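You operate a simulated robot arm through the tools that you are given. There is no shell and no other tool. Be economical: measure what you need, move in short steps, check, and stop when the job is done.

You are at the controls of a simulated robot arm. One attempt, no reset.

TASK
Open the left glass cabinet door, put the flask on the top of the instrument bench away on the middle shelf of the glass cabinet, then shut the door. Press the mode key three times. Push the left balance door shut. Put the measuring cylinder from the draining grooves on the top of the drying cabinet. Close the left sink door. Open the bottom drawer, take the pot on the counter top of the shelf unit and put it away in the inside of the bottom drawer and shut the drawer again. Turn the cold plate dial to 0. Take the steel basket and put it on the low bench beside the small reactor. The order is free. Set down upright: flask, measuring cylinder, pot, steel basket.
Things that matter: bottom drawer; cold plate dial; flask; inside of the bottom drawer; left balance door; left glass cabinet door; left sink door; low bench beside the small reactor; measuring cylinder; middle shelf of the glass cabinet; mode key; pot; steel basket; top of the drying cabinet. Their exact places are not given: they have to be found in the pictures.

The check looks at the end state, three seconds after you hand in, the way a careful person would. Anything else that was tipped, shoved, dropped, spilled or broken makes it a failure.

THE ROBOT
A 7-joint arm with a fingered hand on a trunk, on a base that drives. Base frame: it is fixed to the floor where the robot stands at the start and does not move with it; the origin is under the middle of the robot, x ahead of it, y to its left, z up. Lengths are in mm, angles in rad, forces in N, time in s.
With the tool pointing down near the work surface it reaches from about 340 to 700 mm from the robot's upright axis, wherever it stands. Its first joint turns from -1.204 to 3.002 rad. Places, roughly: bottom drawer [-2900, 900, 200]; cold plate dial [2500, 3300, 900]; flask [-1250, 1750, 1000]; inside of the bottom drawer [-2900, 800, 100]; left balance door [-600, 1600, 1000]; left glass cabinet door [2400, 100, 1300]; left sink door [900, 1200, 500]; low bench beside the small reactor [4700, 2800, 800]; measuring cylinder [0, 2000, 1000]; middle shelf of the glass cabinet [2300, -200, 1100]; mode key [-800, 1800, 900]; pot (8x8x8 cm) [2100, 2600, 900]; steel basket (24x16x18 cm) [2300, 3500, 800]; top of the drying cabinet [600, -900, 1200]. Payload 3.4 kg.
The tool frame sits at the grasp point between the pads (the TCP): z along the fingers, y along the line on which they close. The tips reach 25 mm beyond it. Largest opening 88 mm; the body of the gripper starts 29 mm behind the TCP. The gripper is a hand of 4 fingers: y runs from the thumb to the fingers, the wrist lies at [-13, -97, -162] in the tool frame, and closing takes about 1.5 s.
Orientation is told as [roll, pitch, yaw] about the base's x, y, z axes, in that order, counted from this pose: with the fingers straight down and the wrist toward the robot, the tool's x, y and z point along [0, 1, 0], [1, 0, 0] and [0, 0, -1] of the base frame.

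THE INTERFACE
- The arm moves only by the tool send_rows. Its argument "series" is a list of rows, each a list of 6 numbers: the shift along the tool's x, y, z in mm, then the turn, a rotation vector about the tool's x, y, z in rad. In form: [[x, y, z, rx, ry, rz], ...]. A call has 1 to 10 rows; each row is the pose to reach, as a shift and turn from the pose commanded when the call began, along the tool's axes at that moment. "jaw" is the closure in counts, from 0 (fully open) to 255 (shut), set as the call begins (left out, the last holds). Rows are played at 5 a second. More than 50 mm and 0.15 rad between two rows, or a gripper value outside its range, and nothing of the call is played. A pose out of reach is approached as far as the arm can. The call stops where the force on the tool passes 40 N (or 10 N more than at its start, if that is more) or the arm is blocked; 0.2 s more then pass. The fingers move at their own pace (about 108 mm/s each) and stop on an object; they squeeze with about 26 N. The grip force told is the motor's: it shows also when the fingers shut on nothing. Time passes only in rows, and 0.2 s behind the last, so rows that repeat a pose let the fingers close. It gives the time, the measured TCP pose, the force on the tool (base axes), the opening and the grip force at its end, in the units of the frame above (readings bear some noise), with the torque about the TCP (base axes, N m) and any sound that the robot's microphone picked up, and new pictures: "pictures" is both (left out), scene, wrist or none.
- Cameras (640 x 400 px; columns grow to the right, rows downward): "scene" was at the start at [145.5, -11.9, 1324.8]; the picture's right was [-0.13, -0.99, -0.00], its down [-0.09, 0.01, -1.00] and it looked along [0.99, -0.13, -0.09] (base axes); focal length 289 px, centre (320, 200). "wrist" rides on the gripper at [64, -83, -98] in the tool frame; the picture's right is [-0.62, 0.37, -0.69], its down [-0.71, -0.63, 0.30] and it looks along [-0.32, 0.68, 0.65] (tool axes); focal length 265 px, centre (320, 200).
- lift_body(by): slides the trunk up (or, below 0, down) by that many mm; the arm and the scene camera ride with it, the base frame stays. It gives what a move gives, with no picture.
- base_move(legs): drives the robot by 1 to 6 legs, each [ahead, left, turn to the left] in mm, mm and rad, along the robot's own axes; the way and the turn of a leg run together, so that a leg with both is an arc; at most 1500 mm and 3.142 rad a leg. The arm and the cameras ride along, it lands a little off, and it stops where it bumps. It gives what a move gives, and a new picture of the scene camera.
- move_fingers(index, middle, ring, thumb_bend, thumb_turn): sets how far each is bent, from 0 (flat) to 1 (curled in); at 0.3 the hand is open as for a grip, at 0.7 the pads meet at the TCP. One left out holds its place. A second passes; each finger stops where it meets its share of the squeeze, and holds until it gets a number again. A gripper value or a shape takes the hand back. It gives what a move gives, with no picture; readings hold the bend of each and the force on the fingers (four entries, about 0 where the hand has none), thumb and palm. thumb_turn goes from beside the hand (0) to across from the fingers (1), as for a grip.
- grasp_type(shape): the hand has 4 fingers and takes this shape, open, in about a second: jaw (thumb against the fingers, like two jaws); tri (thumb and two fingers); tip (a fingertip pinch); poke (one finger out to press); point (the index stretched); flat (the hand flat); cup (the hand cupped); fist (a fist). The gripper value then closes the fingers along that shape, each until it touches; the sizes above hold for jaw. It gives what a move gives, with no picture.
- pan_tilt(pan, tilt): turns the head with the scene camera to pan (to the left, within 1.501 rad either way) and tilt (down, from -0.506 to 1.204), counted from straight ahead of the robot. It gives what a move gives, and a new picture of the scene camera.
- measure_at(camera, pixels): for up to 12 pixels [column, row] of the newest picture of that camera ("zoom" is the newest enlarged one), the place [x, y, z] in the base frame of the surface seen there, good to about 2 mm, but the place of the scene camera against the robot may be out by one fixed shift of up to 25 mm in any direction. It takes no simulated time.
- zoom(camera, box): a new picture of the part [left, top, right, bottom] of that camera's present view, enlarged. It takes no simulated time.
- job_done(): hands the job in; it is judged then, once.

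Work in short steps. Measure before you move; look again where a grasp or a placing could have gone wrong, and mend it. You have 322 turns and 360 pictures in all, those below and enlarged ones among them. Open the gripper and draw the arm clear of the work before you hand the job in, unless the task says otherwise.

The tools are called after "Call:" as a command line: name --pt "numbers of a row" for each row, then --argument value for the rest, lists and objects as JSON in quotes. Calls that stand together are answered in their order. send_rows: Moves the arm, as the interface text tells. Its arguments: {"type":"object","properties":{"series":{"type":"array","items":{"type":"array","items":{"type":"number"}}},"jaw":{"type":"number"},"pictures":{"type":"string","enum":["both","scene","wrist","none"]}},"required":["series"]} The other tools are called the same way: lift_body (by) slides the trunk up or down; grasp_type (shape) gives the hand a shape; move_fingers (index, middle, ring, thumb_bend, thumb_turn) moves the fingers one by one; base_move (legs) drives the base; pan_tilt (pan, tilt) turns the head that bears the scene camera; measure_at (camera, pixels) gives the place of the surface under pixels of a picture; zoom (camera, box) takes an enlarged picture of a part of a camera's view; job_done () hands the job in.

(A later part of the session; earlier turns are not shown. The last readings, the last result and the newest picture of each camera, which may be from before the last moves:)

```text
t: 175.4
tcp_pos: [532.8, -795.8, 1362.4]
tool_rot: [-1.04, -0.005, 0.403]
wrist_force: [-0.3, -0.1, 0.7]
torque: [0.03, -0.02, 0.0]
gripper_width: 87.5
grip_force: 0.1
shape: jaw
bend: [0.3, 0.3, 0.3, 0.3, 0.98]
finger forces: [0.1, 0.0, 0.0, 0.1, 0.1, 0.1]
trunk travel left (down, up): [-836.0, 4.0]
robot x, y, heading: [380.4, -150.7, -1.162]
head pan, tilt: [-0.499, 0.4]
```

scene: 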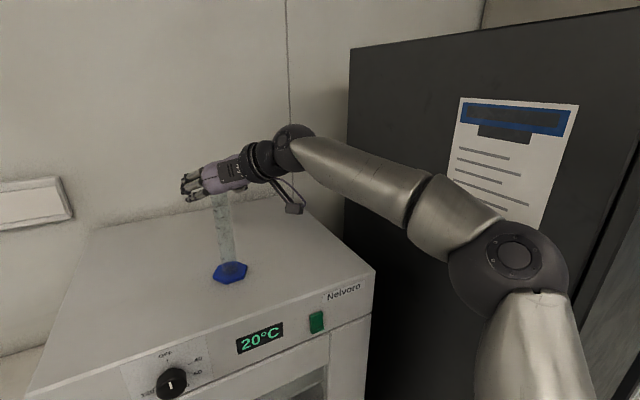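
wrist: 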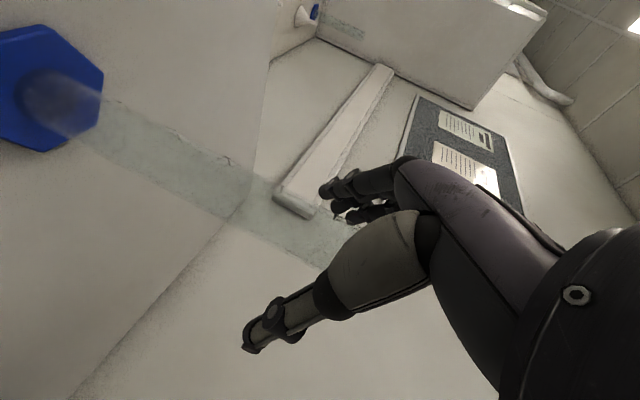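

Standing free. Raise the hand off the tube and back away.

Call:
send_rows --pt "-20 0 -12 0 0 0" --pt "-43 0 -25 0 0 0" --pt "-69 0 -41 0 0 0" --pt "-69 0 -41 0 0 0" --pictures "none"

Call:
base_move --legs '[[-350, 0, 0]]'

Call:
zoom --camera "scene" --box '[80, 120, 360, 300]'

```text
t: 176.4
tcp_pos: [532.2, -793.9, 1442.7]
tool_rot: [-1.037, -0.008, 0.404]
wrist_force: [-0.5, -0.9, 0.3]
torque: [0.01, 0.0, 0.02]
gripper_width: 87.6
grip_force: 0.0
shape: jaw
bend: [0.3, 0.3, 0.3, 0.3, 0.98]
finger forces: [0.0, 0.0, 0.0, 0.0, 0.0, 0.0]
trunk travel left (down, up): [-836.0, 4.0]
robot x, y, heading: [382.6, -150.4, -1.163]
head pan, tilt: [-0.499, 0.4]
```

```text
t: 178.8
tcp_pos: [389.5, -477.4, 1443.5]
tool_rot: [-1.039, -0.006, 0.395]
wrist_force: [-0.1, 0.5, -0.3]
torque: [-0.03, 0.01, 0.04]
gripper_width: 87.6
grip_force: 0.1
shape: jaw
bend: [0.3, 0.3, 0.3, 0.3, 0.98]
finger forces: [0.1, 0.1, 0.0, 0.1, 0.1, 0.0]
trunk travel left (down, up): [-836.0, 4.0]
robot x, y, heading: [246.4, 168.5, -1.172]
head pan, tilt: [-0.499, 0.4]
stopped in leg 1: the robot was blocked; the commanded pose is now the measured one
```

scene: 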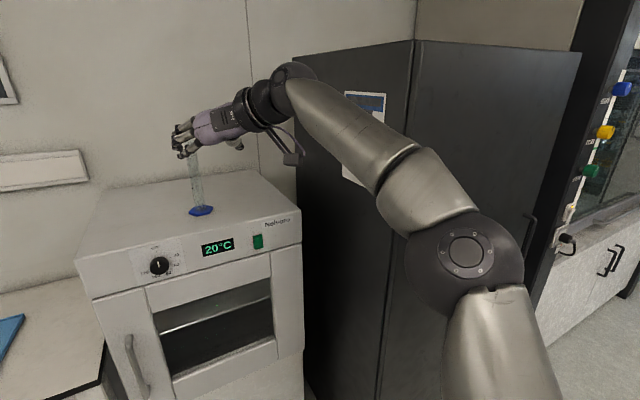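

```text
2.22 times, centred on (220, 210) of scene
```

zoom: 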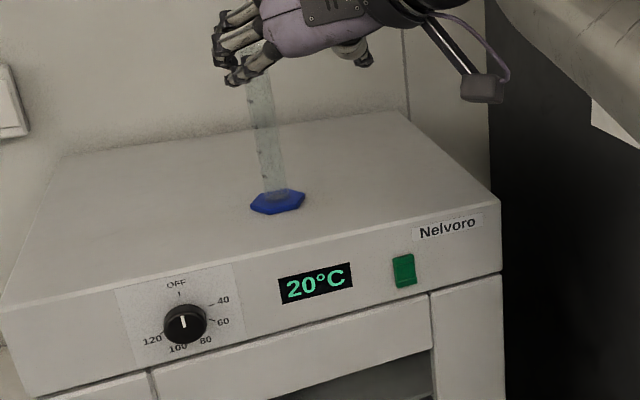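

Cylinder stands fine. The base was blocked behind; look back to see what it touched.

Call:
base_move --legs '[[60, 0, 0]]'

Call:
pan_tilt --pan 1.5 --tilt 0.9

Call:
pan_tilt --pan -1.5 --tilt 0.6

```text
t: 179.8
tcp_pos: [412.4, -531.0, 1444.1]
tool_rot: [-1.039, -0.005, 0.396]
wrist_force: [1.1, -0.2, 0.4]
torque: [-0.01, -0.01, 0.02]
gripper_width: 87.5
grip_force: 0.0
shape: jaw
bend: [0.3, 0.3, 0.3, 0.3, 0.98]
finger forces: [0.1, 0.0, 0.1, 0.0, 0.0, 0.0]
trunk travel left (down, up): [-836.0, 4.0]
robot x, y, heading: [268.7, 111.2, -1.17]
head pan, tilt: [-0.499, 0.4]
```

scene: 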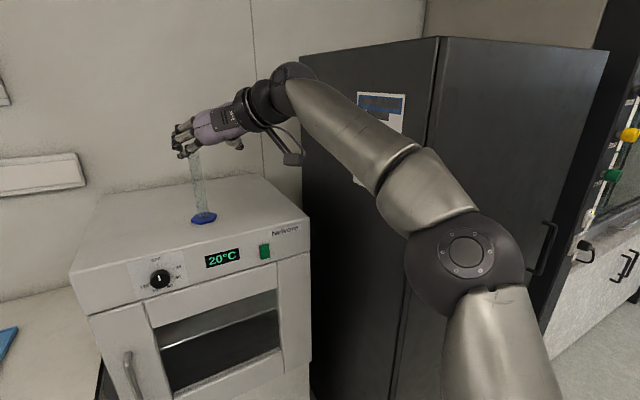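

```text
t: 181.7
tcp_pos: [413.2, -531.7, 1444.4]
tool_rot: [-1.039, -0.006, 0.395]
wrist_force: [-0.1, -0.2, -0.8]
torque: [-0.03, -0.02, 0.02]
gripper_width: 87.5
grip_force: 0.1
shape: jaw
bend: [0.3, 0.3, 0.3, 0.3, 0.98]
finger forces: [0.0, 0.1, 0.0, 0.0, 0.0, 0.0]
trunk travel left (down, up): [-836.0, 4.0]
robot x, y, heading: [269.7, 112.1, -1.173]
head pan, tilt: [1.499, 0.901]
```

scene: 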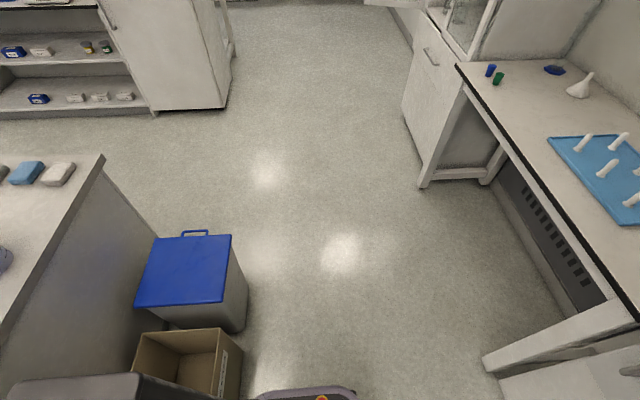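

```text
t: 184.3
tcp_pos: [412.4, -532.5, 1443.4]
tool_rot: [-1.037, -0.004, 0.396]
wrist_force: [-0.1, 0.1, 0.5]
torque: [-0.01, 0.03, -0.01]
gripper_width: 87.6
grip_force: 0.0
shape: jaw
bend: [0.3, 0.3, 0.3, 0.3, 0.98]
finger forces: [0.0, 0.1, 0.1, 0.0, 0.0, 0.0]
trunk travel left (down, up): [-836.0, 4.0]
robot x, y, heading: [268.5, 115.6, -1.174]
head pan, tilt: [-1.499, 0.6]
```

scene: 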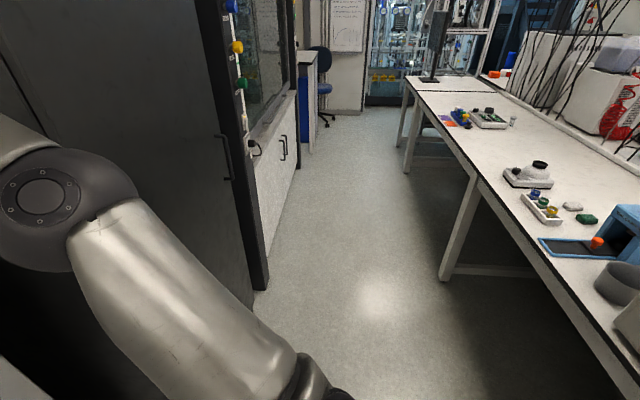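

Call:
pan_tilt --pan 1.5 --tilt 1.0

Call:
measure_at --camera "scene" --pixels '[[220, 200], [220, 265], [140, 270], [225, 300], [150, 300], [238, 320], [215, 350], [95, 125], [230, 330]]'

```text
t: 186.9
tcp_pos: [413.2, -532.3, 1443.8]
tool_rot: [-1.037, -0.005, 0.396]
wrist_force: [0.1, -0.5, -0.2]
torque: [0.01, -0.03, 0.02]
gripper_width: 87.5
grip_force: 0.0
shape: jaw
bend: [0.3, 0.3, 0.3, 0.3, 0.98]
finger forces: [0.1, 0.1, 0.1, 0.0, 0.0, 0.0]
trunk travel left (down, up): [-836.0, 4.0]
robot x, y, heading: [269.9, 116.6, -1.174]
head pan, tilt: [1.499, 1.0]
```

scene: 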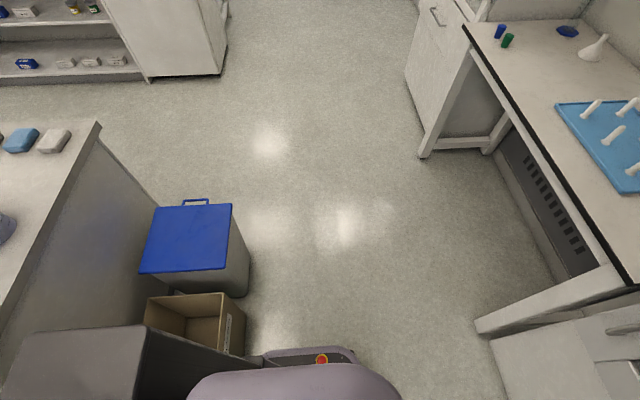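

```text
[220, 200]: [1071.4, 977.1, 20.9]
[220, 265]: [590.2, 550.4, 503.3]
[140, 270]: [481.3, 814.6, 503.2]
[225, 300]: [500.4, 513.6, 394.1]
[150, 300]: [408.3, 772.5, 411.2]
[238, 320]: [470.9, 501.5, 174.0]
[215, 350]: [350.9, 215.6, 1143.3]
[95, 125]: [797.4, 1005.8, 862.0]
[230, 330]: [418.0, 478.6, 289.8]
```

The box/bin line lies at v≈278 behind; nothing seems tipped. I now drive along the aisle, around the sink, to the far side where the balance, flask and drawer are.

Call:
base_move --legs '[[0, 1500, 0], [0, 80, 0], [-1400, 0, 0], [-1400, 0, 0], [0, 0, -1.57]]'

Call:
pan_tilt --pan 0.0 --tilt 0.3

```text
t: 212.1
tcp_pos: [37.6, 3211.1, 1442.9]
tool_rot: [-1.038, -0.005, -1.225]
wrist_force: [-0.2, 1.2, 0.5]
torque: [0.0, -0.01, 0.0]
gripper_width: 87.6
grip_force: 0.1
shape: jaw
bend: [0.3, 0.3, 0.3, 0.3, 0.98]
finger forces: [0.0, 0.0, 0.1, 0.0, 0.0, 0.0]
trunk travel left (down, up): [-836.0, 4.0]
robot x, y, heading: [688.0, 3323.9, -2.792]
head pan, tilt: [1.499, 1.0]
```

scene: 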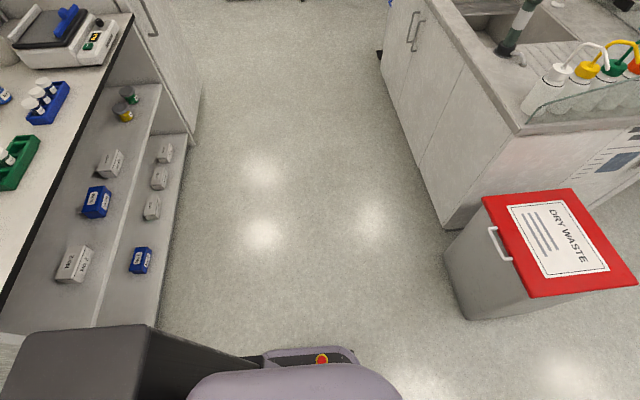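

```text
t: 213.7
tcp_pos: [38.5, 3212.0, 1442.9]
tool_rot: [-1.04, -0.006, -1.228]
wrist_force: [0.3, 0.5, -0.1]
torque: [0.03, -0.02, 0.0]
gripper_width: 87.5
grip_force: 0.0
shape: jaw
bend: [0.3, 0.3, 0.3, 0.3, 0.98]
finger forces: [0.0, 0.0, 0.0, 0.0, 0.1, 0.1]
trunk travel left (down, up): [-836.0, 4.0]
robot x, y, heading: [687.2, 3321.5, -2.792]
head pan, tilt: [0.0, 0.3]
```

scene: 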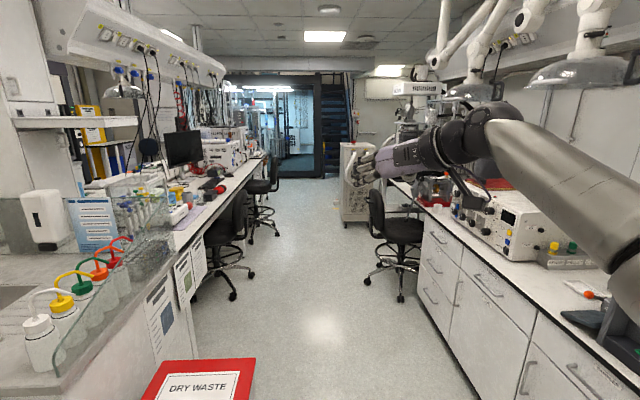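

Call:
measure_at --camera "scene" --pixels '[[190, 360], [230, 295], [400, 290], [450, 340], [340, 210], [275, 235], [245, 175], [430, 240], [195, 220], [330, 170], [440, 255], [320, 300]]'

Call:
zoom --camera "scene" --box '[100, 120, 420, 320]'

```text
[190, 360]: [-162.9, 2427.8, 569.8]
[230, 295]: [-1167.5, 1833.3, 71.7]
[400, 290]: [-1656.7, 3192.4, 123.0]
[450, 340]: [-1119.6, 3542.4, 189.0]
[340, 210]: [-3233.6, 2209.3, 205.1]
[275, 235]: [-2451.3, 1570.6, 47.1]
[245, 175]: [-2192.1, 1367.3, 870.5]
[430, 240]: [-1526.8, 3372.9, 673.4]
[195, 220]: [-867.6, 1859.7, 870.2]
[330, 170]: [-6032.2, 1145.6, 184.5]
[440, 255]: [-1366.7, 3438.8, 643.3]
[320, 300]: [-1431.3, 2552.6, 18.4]
```

```text
2.00 times, centred on (260, 220) of scene
```

zoom: 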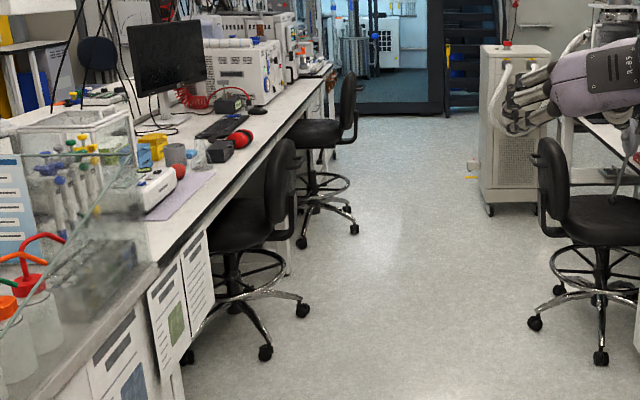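

Drive ahead along the aisle and look at the instrument bench.

Call:
base_move --legs '[[1300, 0, 0.05]]'

Call:
pan_tilt --pan 0.7 --tilt 0.4

```text
t: 220.2
tcp_pos: [-1159.7, 2725.1, 1444.1]
tool_rot: [-1.038, -0.005, -1.188]
wrist_force: [0.1, -0.5, -0.6]
torque: [-0.01, 0.03, 0.02]
gripper_width: 87.8
grip_force: 0.0
shape: jaw
bend: [0.3, 0.3, 0.3, 0.3, 0.98]
finger forces: [0.0, 0.1, 0.0, 0.0, 0.0, 0.0]
trunk travel left (down, up): [-836.0, 4.0]
robot x, y, heading: [-513.8, 2861.1, -2.761]
head pan, tilt: [0.0, 0.3]
```

scene: 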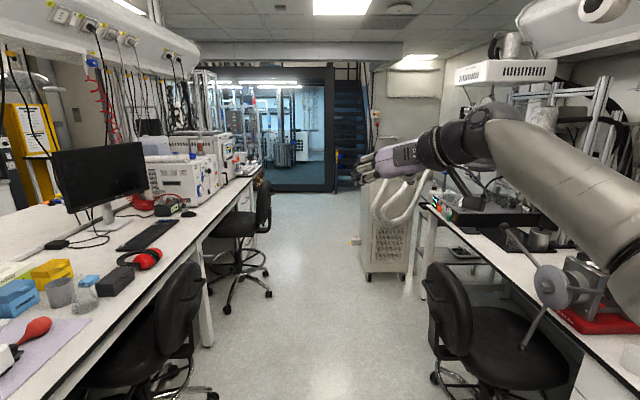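

```text
t: 221.2
tcp_pos: [-1160.7, 2725.2, 1444.3]
tool_rot: [-1.04, -0.007, -1.189]
wrist_force: [-0.1, 0.1, 0.3]
torque: [0.02, 0.01, 0.01]
gripper_width: 87.9
grip_force: 0.1
shape: jaw
bend: [0.3, 0.3, 0.3, 0.3, 0.98]
finger forces: [0.0, 0.0, 0.1, 0.0, 0.1, 0.0]
trunk travel left (down, up): [-836.0, 4.0]
robot x, y, heading: [-515.8, 2859.9, -2.754]
head pan, tilt: [0.7, 0.4]
```

scene: 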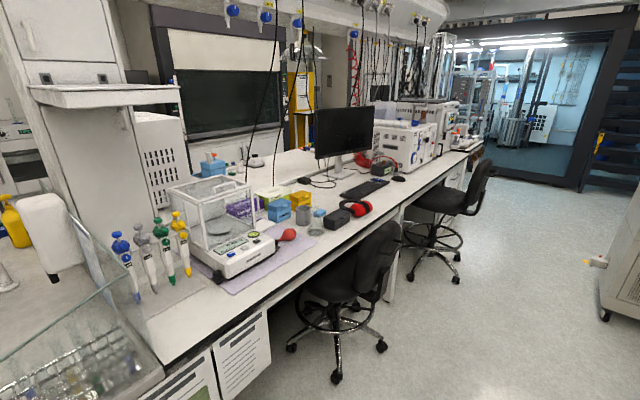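

Call:
zoom --camera "scene" --box '[150, 140, 400, 300]'

Call:
measure_at --camera "scene" --pixels '[[318, 225], [303, 215], [280, 215], [300, 205], [270, 200], [335, 220], [245, 260], [190, 200], [250, 190], [270, 240], [355, 240], [355, 330]]'

```text
2.50 times, centred on (275, 220) of scene
```

zoom: 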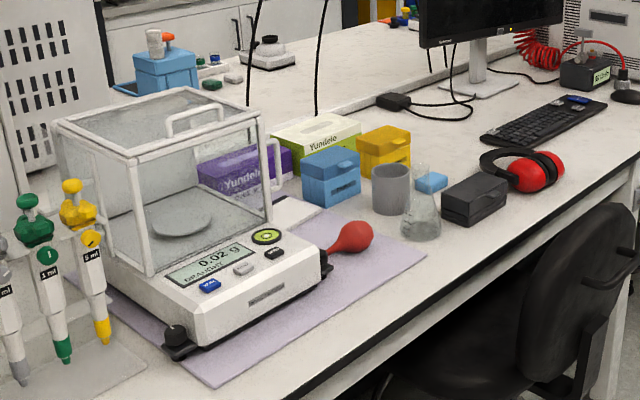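

```text
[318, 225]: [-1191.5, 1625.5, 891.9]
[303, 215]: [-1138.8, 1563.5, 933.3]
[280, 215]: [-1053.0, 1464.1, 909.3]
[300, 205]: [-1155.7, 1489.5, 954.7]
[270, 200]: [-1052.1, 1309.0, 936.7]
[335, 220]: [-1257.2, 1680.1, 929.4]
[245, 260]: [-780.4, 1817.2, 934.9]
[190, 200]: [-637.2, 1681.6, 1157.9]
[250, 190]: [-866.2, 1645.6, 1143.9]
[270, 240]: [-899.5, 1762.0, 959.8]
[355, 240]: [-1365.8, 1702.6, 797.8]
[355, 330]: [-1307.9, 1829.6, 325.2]
```

Balance with keys at (-780,1817), flask at ≈(-1191,1625). Turn to face the bench and stop in front of the balance.

Call:
base_move --legs '[[0, 0, 1.59], [60, -560, 0]]'

Call:
pan_tilt --pan 0.15 --tilt 0.5

```text
t: 228.4
tcp_pos: [-867.3, 1937.8, 1444.2]
tool_rot: [-1.036, -0.004, 0.401]
wrist_force: [0.4, 0.0, 0.3]
torque: [0.0, -0.01, -0.02]
gripper_width: 87.7
grip_force: 0.1
shape: jaw
bend: [0.3, 0.3, 0.3, 0.3, 0.98]
finger forces: [0.0, 0.0, 0.0, 0.0, 0.0, 0.0]
trunk travel left (down, up): [-836.0, 4.0]
robot x, y, heading: [-1015.6, 2579.6, -1.16]
head pan, tilt: [0.7, 0.4]
```

scene: 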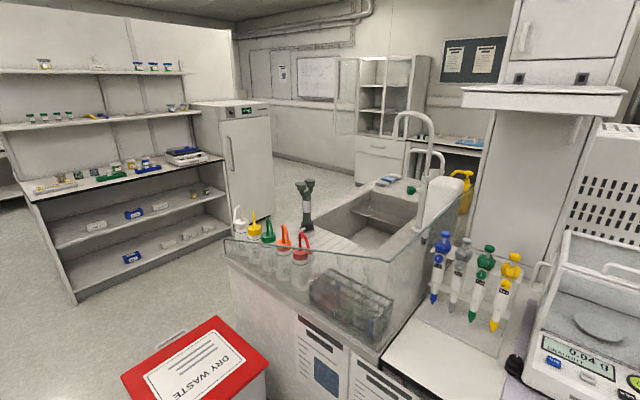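

```text
t: 229.3
tcp_pos: [-868.0, 1936.4, 1443.2]
tool_rot: [-1.038, -0.007, 0.403]
wrist_force: [0.0, -0.5, -1.0]
torque: [-0.02, 0.05, 0.0]
gripper_width: 87.6
grip_force: 0.1
shape: jaw
bend: [0.3, 0.3, 0.3, 0.3, 0.98]
finger forces: [0.0, 0.1, 0.0, 0.0, 0.0, 0.1]
trunk travel left (down, up): [-836.0, 4.0]
robot x, y, heading: [-1013.7, 2579.4, -1.17]
head pan, tilt: [0.15, 0.499]
```

scene: 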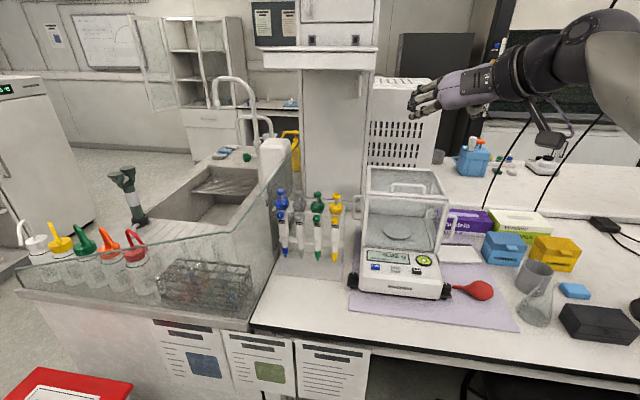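

Call:
zoom --camera "scene" --box '[330, 150, 480, 310]'

Call:
zoom --camera "scene" --box '[350, 240, 460, 300]'

```text
2.50 times, centred on (405, 230) of scene
```

zoom: 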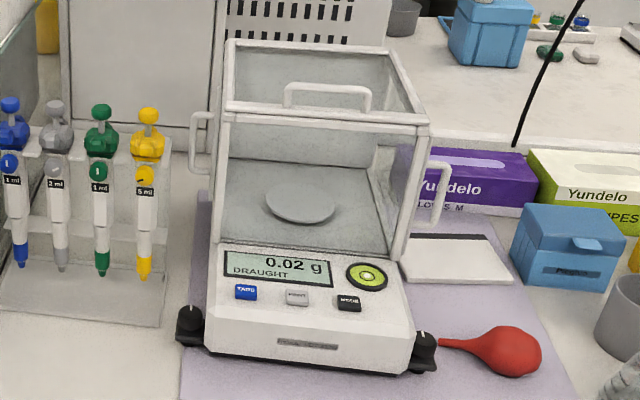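

```text
5.82 times, centred on (405, 270) of scene
```

zoom: 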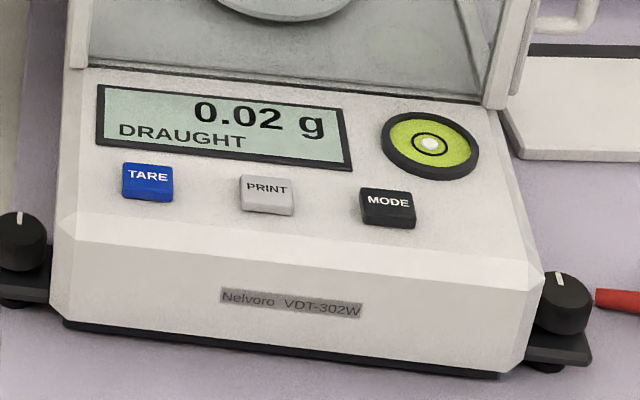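

MODE is the black key at zoom (388,205). The left door's handle sits further back than the right's, so it's slid back. Measure.

Call:
measure_at --camera "zoom" --pixels '[[388, 205], [370, 200], [405, 215], [385, 220], [390, 190], [430, 235], [330, 210], [266, 195], [148, 182], [430, 145]]'

Call:
zoom --camera "scene" --box '[330, 150, 480, 310]'

Call:
measure_at --camera "zoom" --pixels '[[194, 140], [205, 117], [205, 168], [212, 140], [430, 200], [445, 180], [222, 100], [225, 200], [232, 50], [415, 125], [400, 220], [385, 60]]'

```text
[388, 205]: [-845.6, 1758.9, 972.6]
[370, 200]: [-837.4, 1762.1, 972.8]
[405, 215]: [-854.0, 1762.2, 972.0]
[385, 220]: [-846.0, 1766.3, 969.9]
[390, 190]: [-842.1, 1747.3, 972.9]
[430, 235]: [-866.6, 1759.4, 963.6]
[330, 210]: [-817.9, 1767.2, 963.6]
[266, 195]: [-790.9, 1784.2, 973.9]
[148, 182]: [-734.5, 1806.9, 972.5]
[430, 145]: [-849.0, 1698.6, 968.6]
```

```text
2.50 times, centred on (405, 230) of scene
```

zoom: 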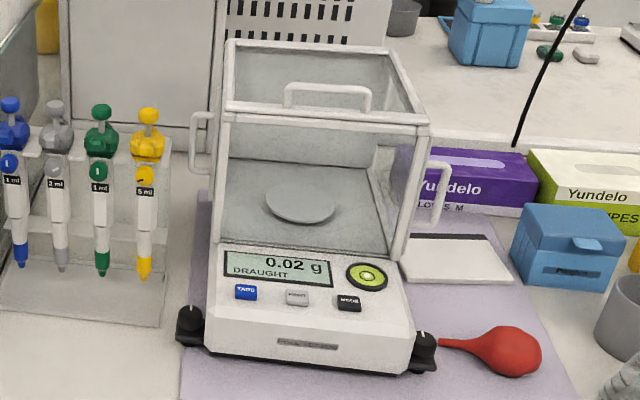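

```text
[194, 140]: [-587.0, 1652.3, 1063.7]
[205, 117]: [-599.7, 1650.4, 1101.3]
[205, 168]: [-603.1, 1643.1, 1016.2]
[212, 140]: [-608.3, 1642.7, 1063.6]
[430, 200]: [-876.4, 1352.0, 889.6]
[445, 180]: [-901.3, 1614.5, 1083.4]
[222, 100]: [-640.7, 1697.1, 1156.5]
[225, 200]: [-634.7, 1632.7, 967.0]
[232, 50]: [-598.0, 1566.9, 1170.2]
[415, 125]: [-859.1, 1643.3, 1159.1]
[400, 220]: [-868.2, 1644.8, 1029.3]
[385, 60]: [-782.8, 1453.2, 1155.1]
```

Call:
measure_at --camera "zoom" --pixels '[[148, 112], [148, 145], [146, 200], [145, 265], [102, 112], [103, 150], [160, 165], [10, 105], [80, 200], [165, 290], [185, 200]]'

Call:
pan_tilt --pan 0.05 --tilt 0.9

```text
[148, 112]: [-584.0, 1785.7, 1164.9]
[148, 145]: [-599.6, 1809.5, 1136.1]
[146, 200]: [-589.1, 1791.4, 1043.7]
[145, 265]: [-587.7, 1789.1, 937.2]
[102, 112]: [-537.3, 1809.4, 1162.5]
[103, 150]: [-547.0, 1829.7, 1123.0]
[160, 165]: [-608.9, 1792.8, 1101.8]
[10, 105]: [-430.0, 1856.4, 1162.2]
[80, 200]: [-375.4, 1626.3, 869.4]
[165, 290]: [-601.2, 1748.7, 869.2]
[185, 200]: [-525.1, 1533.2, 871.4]
```

```text
t: 230.2
tcp_pos: [-867.2, 1937.8, 1443.1]
tool_rot: [-1.038, -0.005, 0.401]
wrist_force: [0.6, 0.4, -0.2]
torque: [-0.02, -0.02, 0.03]
gripper_width: 87.4
grip_force: 0.2
shape: jaw
bend: [0.3, 0.3, 0.3, 0.3, 0.98]
finger forces: [0.0, 0.0, 0.1, 0.0, 0.1, 0.0]
trunk travel left (down, up): [-836.0, 4.0]
robot x, y, heading: [-1014.2, 2579.5, -1.171]
head pan, tilt: [0.051, 0.901]
```

scene: 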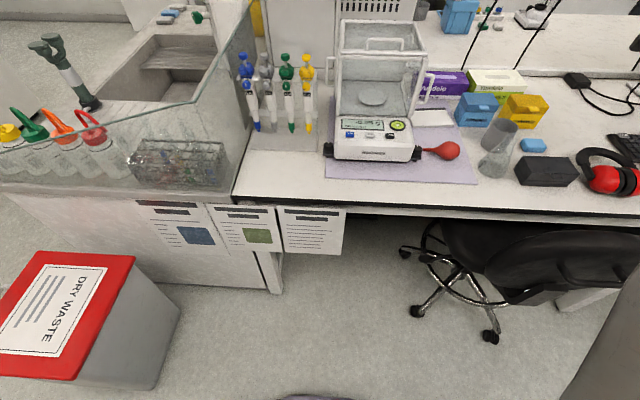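

Set the hand back to tool-down while pulling in and lowering a bit.

Call:
send_rows --pt "14 0 -4 0.062 0.062 0.109" --pt "28 0 -7 0.124 0.124 0.218" --pt "42 0 -11 0.186 0.186 0.327" --pt "56 0 -14 0.249 0.249 0.435" --pt "70 0 -18 0.311 0.311 0.544" --pt "84 0 -21 0.373 0.373 0.653" --pt "98 0 -25 0.435 0.435 0.762" --pt "112 0 -28 0.497 0.497 0.871" --pt "126 0 -32 0.559 0.559 0.98" --pt "137 0 -35 0.622 0.622 1.088" --pictures "none"

Call:
send_rows --pt "0 0 0 0.062 0.062 0.109" --pt "0 0 0 0.124 0.124 0.218" --pt "0 0 0 0.186 0.186 0.327" --pictures "none"

Call:
grasp_type --shape "poke"

Call:
pan_tilt --pan -0.1 --tilt 0.5

```text
t: 232.4
tcp_pos: [-905.7, 2029.4, 1342.1]
tool_rot: [-0.209, -0.153, -0.826]
wrist_force: [0.1, 0.1, 0.1]
torque: [0.01, 0.02, -0.03]
gripper_width: 87.8
grip_force: 0.0
shape: jaw
bend: [0.3, 0.3, 0.3, 0.3, 0.98]
finger forces: [0.0, 0.1, 0.0, 0.0, 0.0, 0.0]
trunk travel left (down, up): [-836.0, 4.0]
robot x, y, heading: [-1011.8, 2580.0, -1.165]
head pan, tilt: [0.051, 0.901]
```

```text
t: 233.2
tcp_pos: [-905.3, 2028.2, 1343.3]
tool_rot: [0.007, 0.001, -1.173]
wrist_force: [-0.3, -0.7, 0.4]
torque: [-0.03, 0.04, -0.01]
gripper_width: 87.4
grip_force: 0.0
shape: jaw
bend: [0.3, 0.3, 0.3, 0.3, 0.98]
finger forces: [0.0, 0.0, 0.0, 0.0, 0.1, 0.1]
trunk travel left (down, up): [-836.0, 4.0]
robot x, y, heading: [-1013.5, 2580.1, -1.171]
head pan, tilt: [0.051, 0.901]
```

```text
t: 234.1
tcp_pos: [-906.6, 2029.2, 1342.6]
tool_rot: [0.004, 0.001, -1.167]
wrist_force: [0.3, 0.7, -0.6]
torque: [0.0, -0.02, -0.02]
gripper_width: 0.0
grip_force: 0.1
shape: poke
bend: [0.7, 0.7, 0.99, 1.0, 1.0]
finger forces: [0.0, 0.1, 0.0, 0.1, 0.1, 0.0]
trunk travel left (down, up): [-836.0, 4.0]
robot x, y, heading: [-1016.3, 2578.3, -1.171]
head pan, tilt: [0.051, 0.901]
```

```text
t: 235.0
tcp_pos: [-906.0, 2028.5, 1342.9]
tool_rot: [0.004, -0.002, -1.168]
wrist_force: [0.1, -0.5, 0.1]
torque: [-0.02, 0.02, 0.01]
gripper_width: 0.0
grip_force: 0.0
shape: poke
bend: [0.7, 0.7, 0.99, 1.0, 1.0]
finger forces: [0.1, 0.0, 0.0, 0.1, 0.0, 0.0]
trunk travel left (down, up): [-836.0, 4.0]
robot x, y, heading: [-1013.2, 2584.0, -1.167]
head pan, tilt: [-0.099, 0.499]
```

scene: 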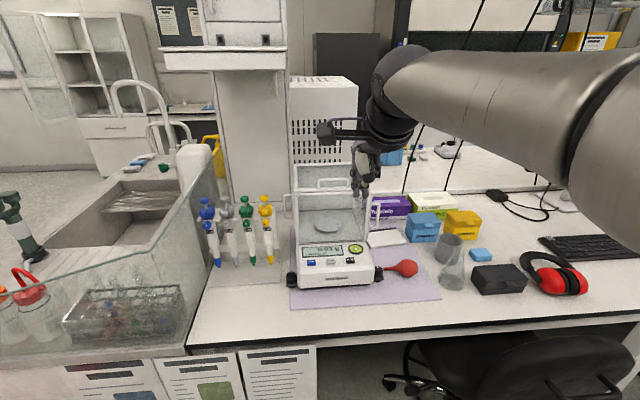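

Call:
send_rows --pt "0 0 0 0 0 0" --pictures "wrist"

Call:
zoom --camera "scene" --box '[280, 110, 440, 230]'

```text
t: 235.4
tcp_pos: [-906.3, 2030.1, 1343.0]
tool_rot: [0.005, 0.0, -1.17]
wrist_force: [0.1, 0.4, -0.2]
torque: [0.01, 0.02, 0.02]
gripper_width: 0.3
grip_force: 0.0
shape: poke
bend: [0.7, 0.7, 0.99, 1.0, 1.0]
finger forces: [0.0, 0.0, 0.0, 0.1, 0.1, 0.0]
trunk travel left (down, up): [-836.0, 4.0]
robot x, y, heading: [-1011.3, 2581.4, -1.165]
head pan, tilt: [-0.099, 0.499]
```

wrist: 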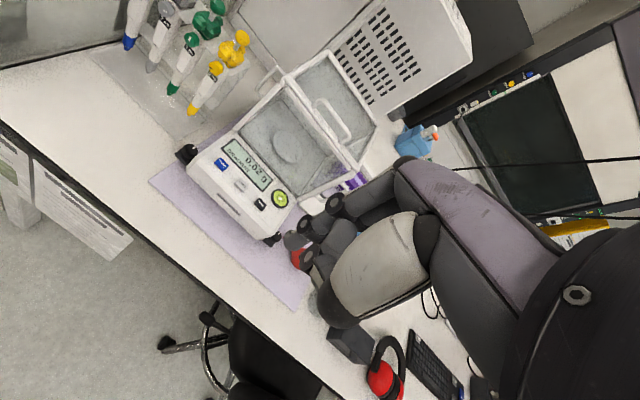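

```text
3.33 times, centred on (360, 170) of scene
```

zoom: 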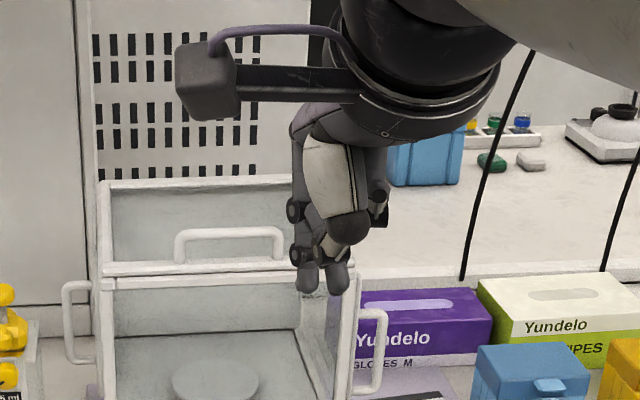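

Curl the middle finger too so that only the index points out.

Call:
move_fingers --index 0.65 --middle 1.0 --ring 1.0 --thumb_bend 1.0

Call:
send_rows --pt "0 0 0 0 0 0" --pictures "both"

Call:
zoom --camera "scene" --box '[280, 110, 440, 230]'

```text
t: 236.4
tcp_pos: [-905.9, 2030.3, 1341.9]
tool_rot: [0.005, 0.001, -1.17]
wrist_force: [-0.5, -1.0, 0.2]
torque: [-0.01, 0.0, 0.0]
gripper_width: 16.2
grip_force: 0.1
shape: fingers
bend: [0.39, 1.0, 1.0, 1.0, 1.0]
finger forces: [0.1, 0.0, 0.1, 0.0, 0.0, 0.0]
trunk travel left (down, up): [-836.0, 4.0]
robot x, y, heading: [-1014.5, 2581.2, -1.167]
head pan, tilt: [-0.099, 0.499]
```

```text
t: 236.8
tcp_pos: [-906.5, 2029.5, 1342.5]
tool_rot: [0.005, -0.002, -1.17]
wrist_force: [0.3, -0.4, -1.2]
torque: [-0.02, -0.01, -0.04]
gripper_width: 15.9
grip_force: 0.0
shape: fingers
bend: [0.39, 1.0, 1.0, 1.0, 1.0]
finger forces: [0.0, 0.1, 0.1, 0.1, 0.1, 0.1]
trunk travel left (down, up): [-836.0, 4.0]
robot x, y, heading: [-1013.3, 2577.1, -1.168]
head pan, tilt: [-0.099, 0.499]
```

scene: 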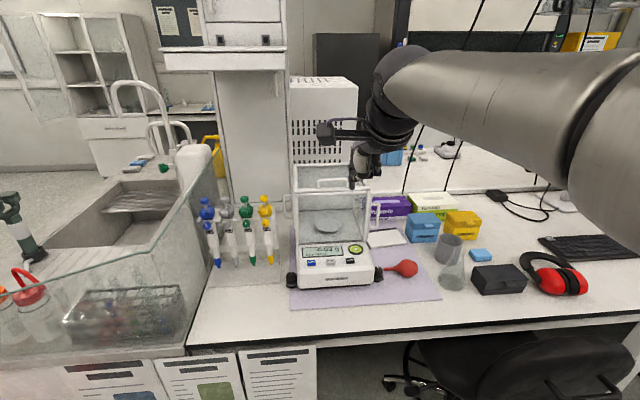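
wrist: 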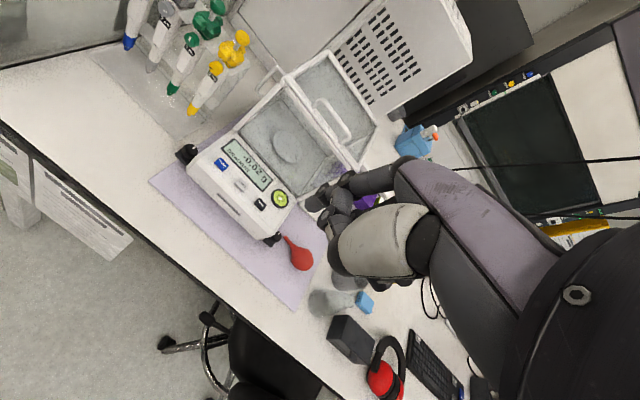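

```text
3.33 times, centred on (360, 170) of scene
```

zoom: 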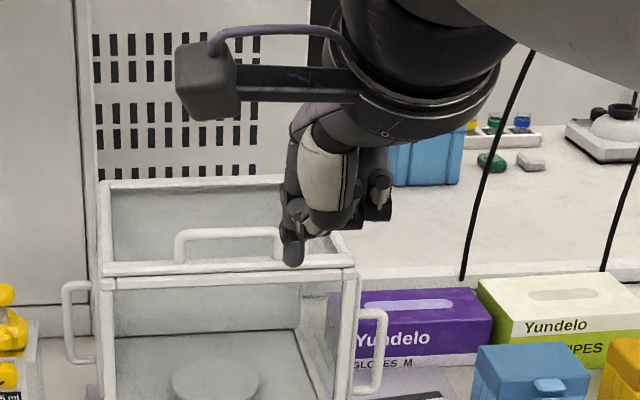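

The thumb seems to block the index. Move the thumb aside and set the index again.

Call:
move_fingers --thumb_turn 0.0 --thumb_bend 0.5

Call:
move_fingers --index 0.65

Call:
send_rows --pt "0 0 0 0 0 0" --pictures "both"

Call:
zoom --camera "scene" --box '[280, 110, 440, 230]'

```text
t: 237.8
tcp_pos: [-906.3, 2028.6, 1341.8]
tool_rot: [0.004, -0.001, -1.169]
wrist_force: [-0.2, 0.7, -0.1]
torque: [-0.02, -0.01, -0.02]
gripper_width: 88.7
grip_force: 0.0
shape: fingers
bend: [0.65, 1.0, 1.0, 0.5, 0.0]
finger forces: [0.0, 0.0, 0.0, 0.0, 0.0, 0.1]
trunk travel left (down, up): [-836.0, 4.0]
robot x, y, heading: [-1013.6, 2582.7, -1.167]
head pan, tilt: [-0.099, 0.499]
```

```text
t: 238.8
tcp_pos: [-906.8, 2029.7, 1342.4]
tool_rot: [0.004, 0.0, -1.17]
wrist_force: [-0.5, -0.3, 0.0]
torque: [0.0, -0.01, -0.04]
gripper_width: 88.9
grip_force: 0.1
shape: fingers
bend: [0.65, 1.0, 1.0, 0.5, 0.0]
finger forces: [0.0, 0.1, 0.1, 0.0, 0.0, 0.0]
trunk travel left (down, up): [-836.0, 4.0]
robot x, y, heading: [-1018.5, 2577.8, -1.17]
head pan, tilt: [-0.099, 0.499]
```

```text
t: 239.2
tcp_pos: [-906.2, 2029.7, 1343.4]
tool_rot: [0.005, 0.001, -1.171]
wrist_force: [-0.4, 0.7, -0.6]
torque: [0.02, 0.0, -0.01]
gripper_width: 88.9
grip_force: 0.0
shape: fingers
bend: [0.65, 1.0, 1.0, 0.5, 0.0]
finger forces: [0.0, 0.1, 0.1, 0.0, 0.0, 0.0]
trunk travel left (down, up): [-836.0, 4.0]
robot x, y, heading: [-1013.2, 2581.5, -1.165]
head pan, tilt: [-0.099, 0.499]
```

scene: 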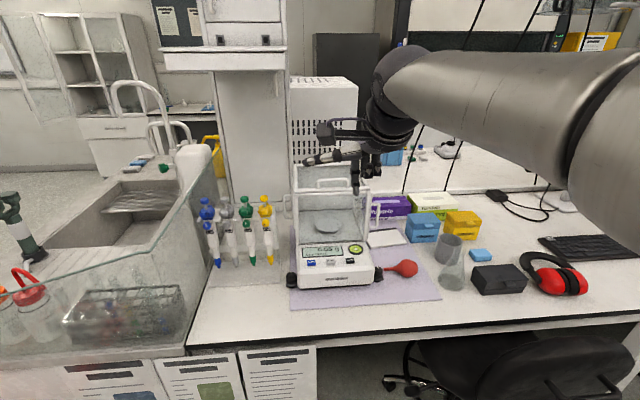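
wrist: 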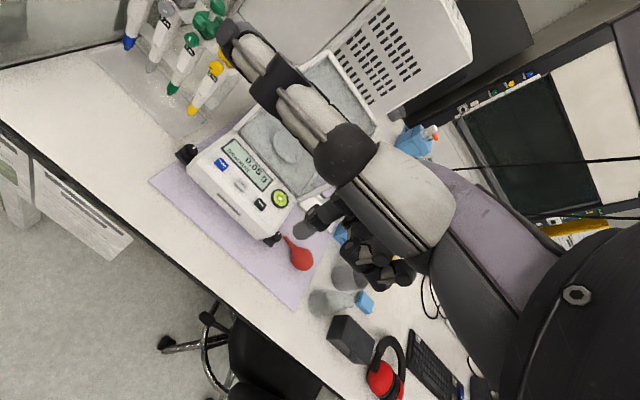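

```text
3.33 times, centred on (360, 170) of scene
```

zoom: 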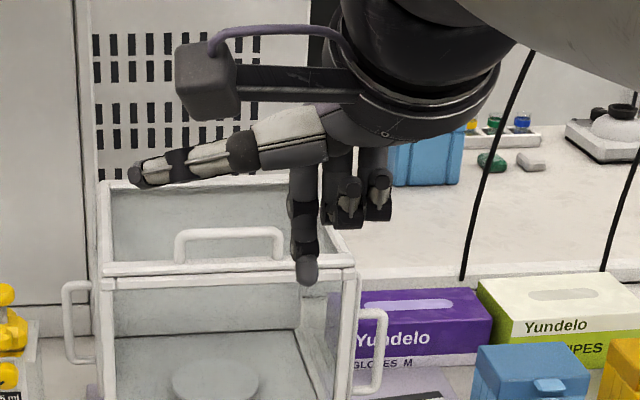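

Index now points down clear of the rest. Measure its tip (scene zoom (306,280)) and wrist view (308,228).

Call:
measure_at --camera "zoom" --pixels '[[306, 278], [306, 268], [304, 284], [300, 250], [148, 172]]'

Call:
measure_at --camera "wrist" --pixels '[[302, 232], [308, 226], [316, 216], [324, 208], [260, 203], [257, 207], [264, 200], [221, 165]]'

Call:
zoom --camera "wrist" --box '[180, 120, 380, 290]'

```text
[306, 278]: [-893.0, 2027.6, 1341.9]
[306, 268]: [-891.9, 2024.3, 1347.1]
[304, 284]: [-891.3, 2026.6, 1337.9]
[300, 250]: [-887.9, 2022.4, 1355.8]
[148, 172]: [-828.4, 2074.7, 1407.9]
```

```text
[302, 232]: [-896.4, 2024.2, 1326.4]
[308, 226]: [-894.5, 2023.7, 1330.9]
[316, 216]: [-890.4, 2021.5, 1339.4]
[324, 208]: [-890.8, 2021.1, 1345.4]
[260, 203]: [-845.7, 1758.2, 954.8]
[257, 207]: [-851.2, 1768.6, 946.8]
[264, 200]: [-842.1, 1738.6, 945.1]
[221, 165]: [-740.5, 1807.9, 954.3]
```

```text
2.35 times, centred on (280, 205) of wrist
```

zoom: 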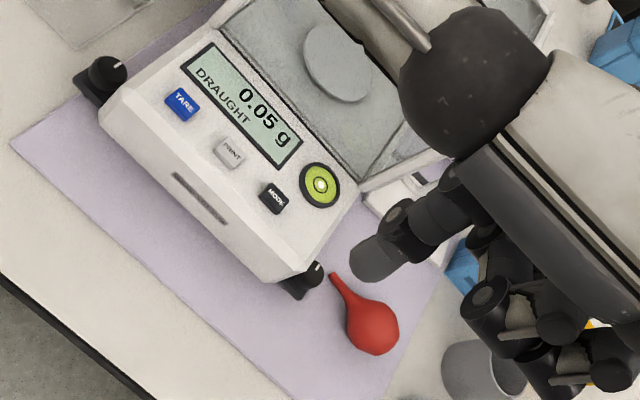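

Call:
pan_tilt --pan -0.3 --tilt 0.9

Call:
measure_at --camera "scene" --pixels '[[250, 255], [280, 310], [350, 345], [320, 290], [265, 265], [335, 320], [400, 300]]'

```text
t: 240.1
tcp_pos: [-905.8, 2030.0, 1342.8]
tool_rot: [0.006, 0.0, -1.169]
wrist_force: [0.0, -0.7, 0.7]
torque: [-0.01, 0.01, 0.01]
gripper_width: 88.6
grip_force: 0.1
shape: fingers
bend: [0.65, 1.0, 1.0, 0.5, 0.0]
finger forces: [0.0, 0.0, 0.0, 0.1, 0.0, 0.0]
trunk travel left (down, up): [-836.0, 4.0]
robot x, y, heading: [-1016.3, 2582.2, -1.167]
head pan, tilt: [-0.3, 0.901]
```

scene: 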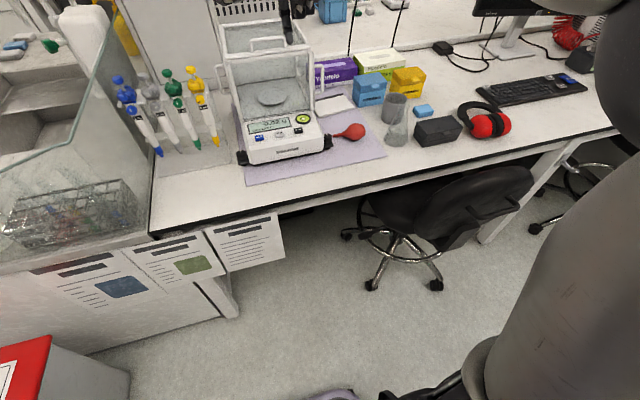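

```text
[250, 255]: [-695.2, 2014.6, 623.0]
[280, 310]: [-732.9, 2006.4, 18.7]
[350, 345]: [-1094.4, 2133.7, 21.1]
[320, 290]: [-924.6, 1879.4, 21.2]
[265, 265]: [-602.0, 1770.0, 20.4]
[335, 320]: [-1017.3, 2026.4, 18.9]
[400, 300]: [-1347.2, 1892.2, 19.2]
```

Chair legs end near v 2190, so the robot can go 200 ahead. Then lower the hand near the key.

Call:
base_move --legs '[[200, -54, 0]]'

Call:
send_rows --pt "0 0 45 0 0 0" --pt "0 0 90 0 0 0" --pt "0 0 135 0 0 0" --pt "0 0 180 0 0 0" --pt "0 0 225 0 0 0" --pt "0 0 270 0 0 0" --pt "0 0 300 0 0 0" --pictures "wrist"

```text
t: 241.7
tcp_pos: [-874.9, 1827.6, 1341.3]
tool_rot: [0.005, -0.001, -1.166]
wrist_force: [0.3, -0.3, 0.3]
torque: [-0.03, -0.02, -0.01]
gripper_width: 88.7
grip_force: 0.1
shape: fingers
bend: [0.65, 1.0, 1.0, 0.5, 0.0]
finger forces: [0.1, 0.0, 0.2, 0.0, 0.0, 0.0]
trunk travel left (down, up): [-836.0, 4.0]
robot x, y, heading: [-988.7, 2377.5, -1.163]
head pan, tilt: [-0.3, 0.901]
```

scene: 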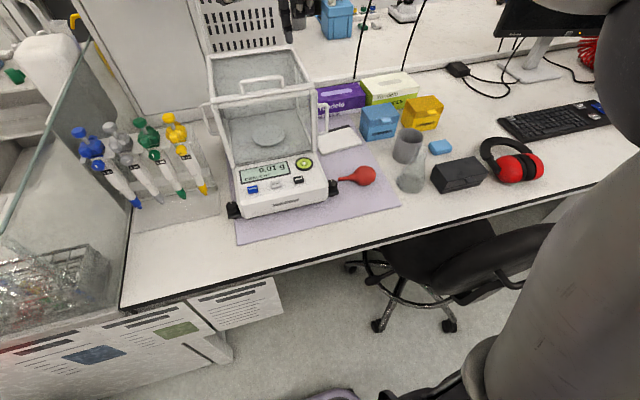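

```text
t: 243.3
tcp_pos: [-873.6, 1826.7, 1042.1]
tool_rot: [0.007, -0.001, -1.166]
wrist_force: [0.3, -0.2, 0.3]
torque: [0.0, -0.04, -0.01]
gripper_width: 88.7
grip_force: 0.1
shape: fingers
bend: [0.65, 1.0, 1.0, 0.5, 0.0]
finger forces: [0.1, 0.0, 0.0, 0.1, 0.1, 0.1]
trunk travel left (down, up): [-836.0, 4.0]
robot x, y, heading: [-984.4, 2377.7, -1.162]
head pan, tilt: [-0.3, 0.901]
```

wrist: 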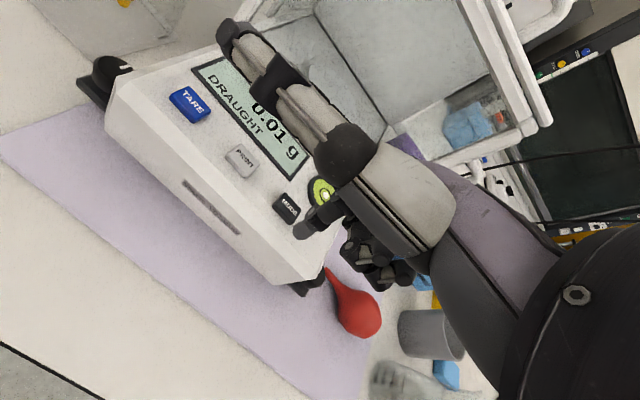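

Call:
measure_at --camera "wrist" --pixels '[[285, 207], [280, 203], [290, 212], [300, 233], [305, 226], [312, 218], [232, 30], [245, 160]]'

Call:
zoom --camera "wrist" --box '[240, 150, 360, 260]'

```text
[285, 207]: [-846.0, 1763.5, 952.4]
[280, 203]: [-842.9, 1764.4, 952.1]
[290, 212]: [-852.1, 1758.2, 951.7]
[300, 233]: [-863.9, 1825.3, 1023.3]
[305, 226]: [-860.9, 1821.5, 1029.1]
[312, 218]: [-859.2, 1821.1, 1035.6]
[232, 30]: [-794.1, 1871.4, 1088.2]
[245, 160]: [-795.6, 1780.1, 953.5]
```

```text
3.64 times, centred on (300, 205) of wrist
```

zoom: 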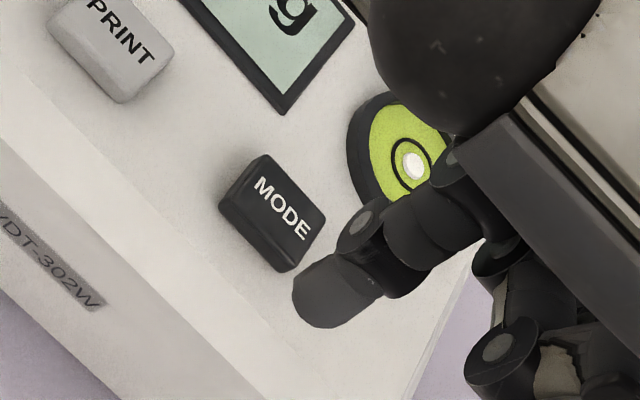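

Move over the key, 10 mm above it, and verify.

Call:
send_rows --pt "-3 30 0 0 0 0" --pt "-6 61 0 0 0 0" --pt "-6 61 25 0 0 0" --pt "-6 61 50 0 0 0" --pt "-6 61 50 0 0 0" --pictures "wrist"

Call:
zoom --camera "wrist" --box '[240, 150, 360, 260]'

```text
t: 244.5
tcp_pos: [-855.1, 1770.9, 993.7]
tool_rot: [0.006, 0.0, -1.167]
wrist_force: [-0.4, 0.0, -0.9]
torque: [-0.04, -0.01, 0.03]
gripper_width: 88.7
grip_force: 0.1
shape: fingers
bend: [0.65, 1.0, 1.0, 0.5, 0.0]
finger forces: [0.0, 0.0, 0.0, 0.0, 0.0, 0.0]
trunk travel left (down, up): [-836.0, 4.0]
robot x, y, heading: [-988.8, 2377.7, -1.16]
head pan, tilt: [-0.3, 0.901]
```

wrist: 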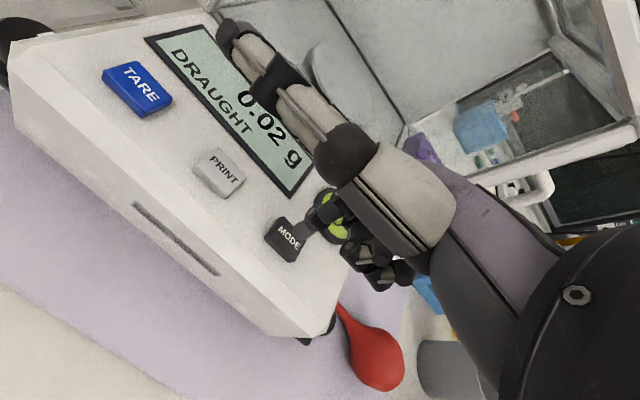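

```text
3.64 times, centred on (300, 205) of wrist
```

zoom: 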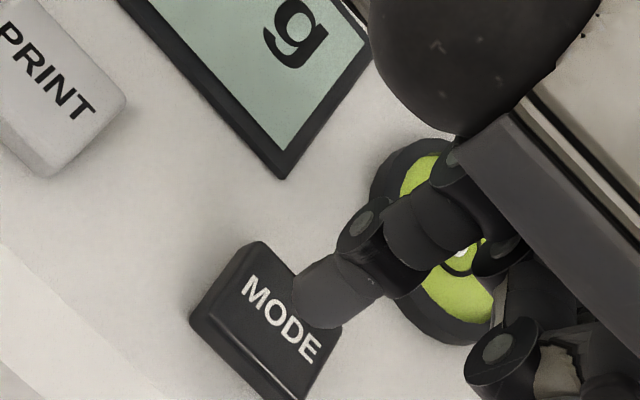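

Call:
measure_at --camera "wrist" --pixels '[[286, 238], [270, 228], [290, 255], [301, 235], [303, 228], [282, 225]]'

```text
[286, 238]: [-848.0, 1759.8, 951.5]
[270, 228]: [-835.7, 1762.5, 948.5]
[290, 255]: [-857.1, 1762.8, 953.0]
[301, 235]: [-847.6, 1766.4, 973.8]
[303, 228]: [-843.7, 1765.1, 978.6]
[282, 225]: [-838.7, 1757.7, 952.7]
```

Tip is over the key centre. Press: descend in small steps to about 22 mm.

Call:
send_rows --pt "0 0 12 0 0 0" --pt "0 0 16 0 0 0" --pt "0 0 18 0 0 0" --pt "0 0 20 0 0 0" --pt "0 0 22 0 0 0" --pictures "wrist"

```text
t: 245.7
tcp_pos: [-854.3, 1770.5, 974.1]
tool_rot: [0.006, -0.006, -1.165]
wrist_force: [1.0, -2.4, 15.3]
torque: [-0.23, -0.19, -0.01]
gripper_width: 88.6
grip_force: 7.2
shape: fingers
bend: [0.65, 1.0, 1.0, 0.5, 0.0]
finger forces: [14.4, 0.0, 0.0, 0.0, 0.0, 0.0]
trunk travel left (down, up): [-836.0, 4.0]
robot x, y, heading: [-986.4, 2379.0, -1.161]
head pan, tilt: [-0.3, 0.901]
heard: click
```

wrist: 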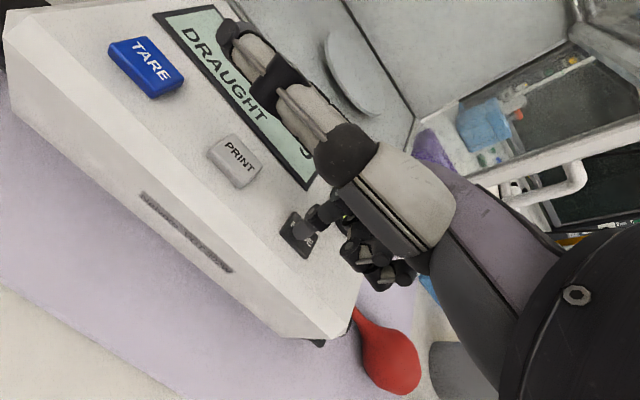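

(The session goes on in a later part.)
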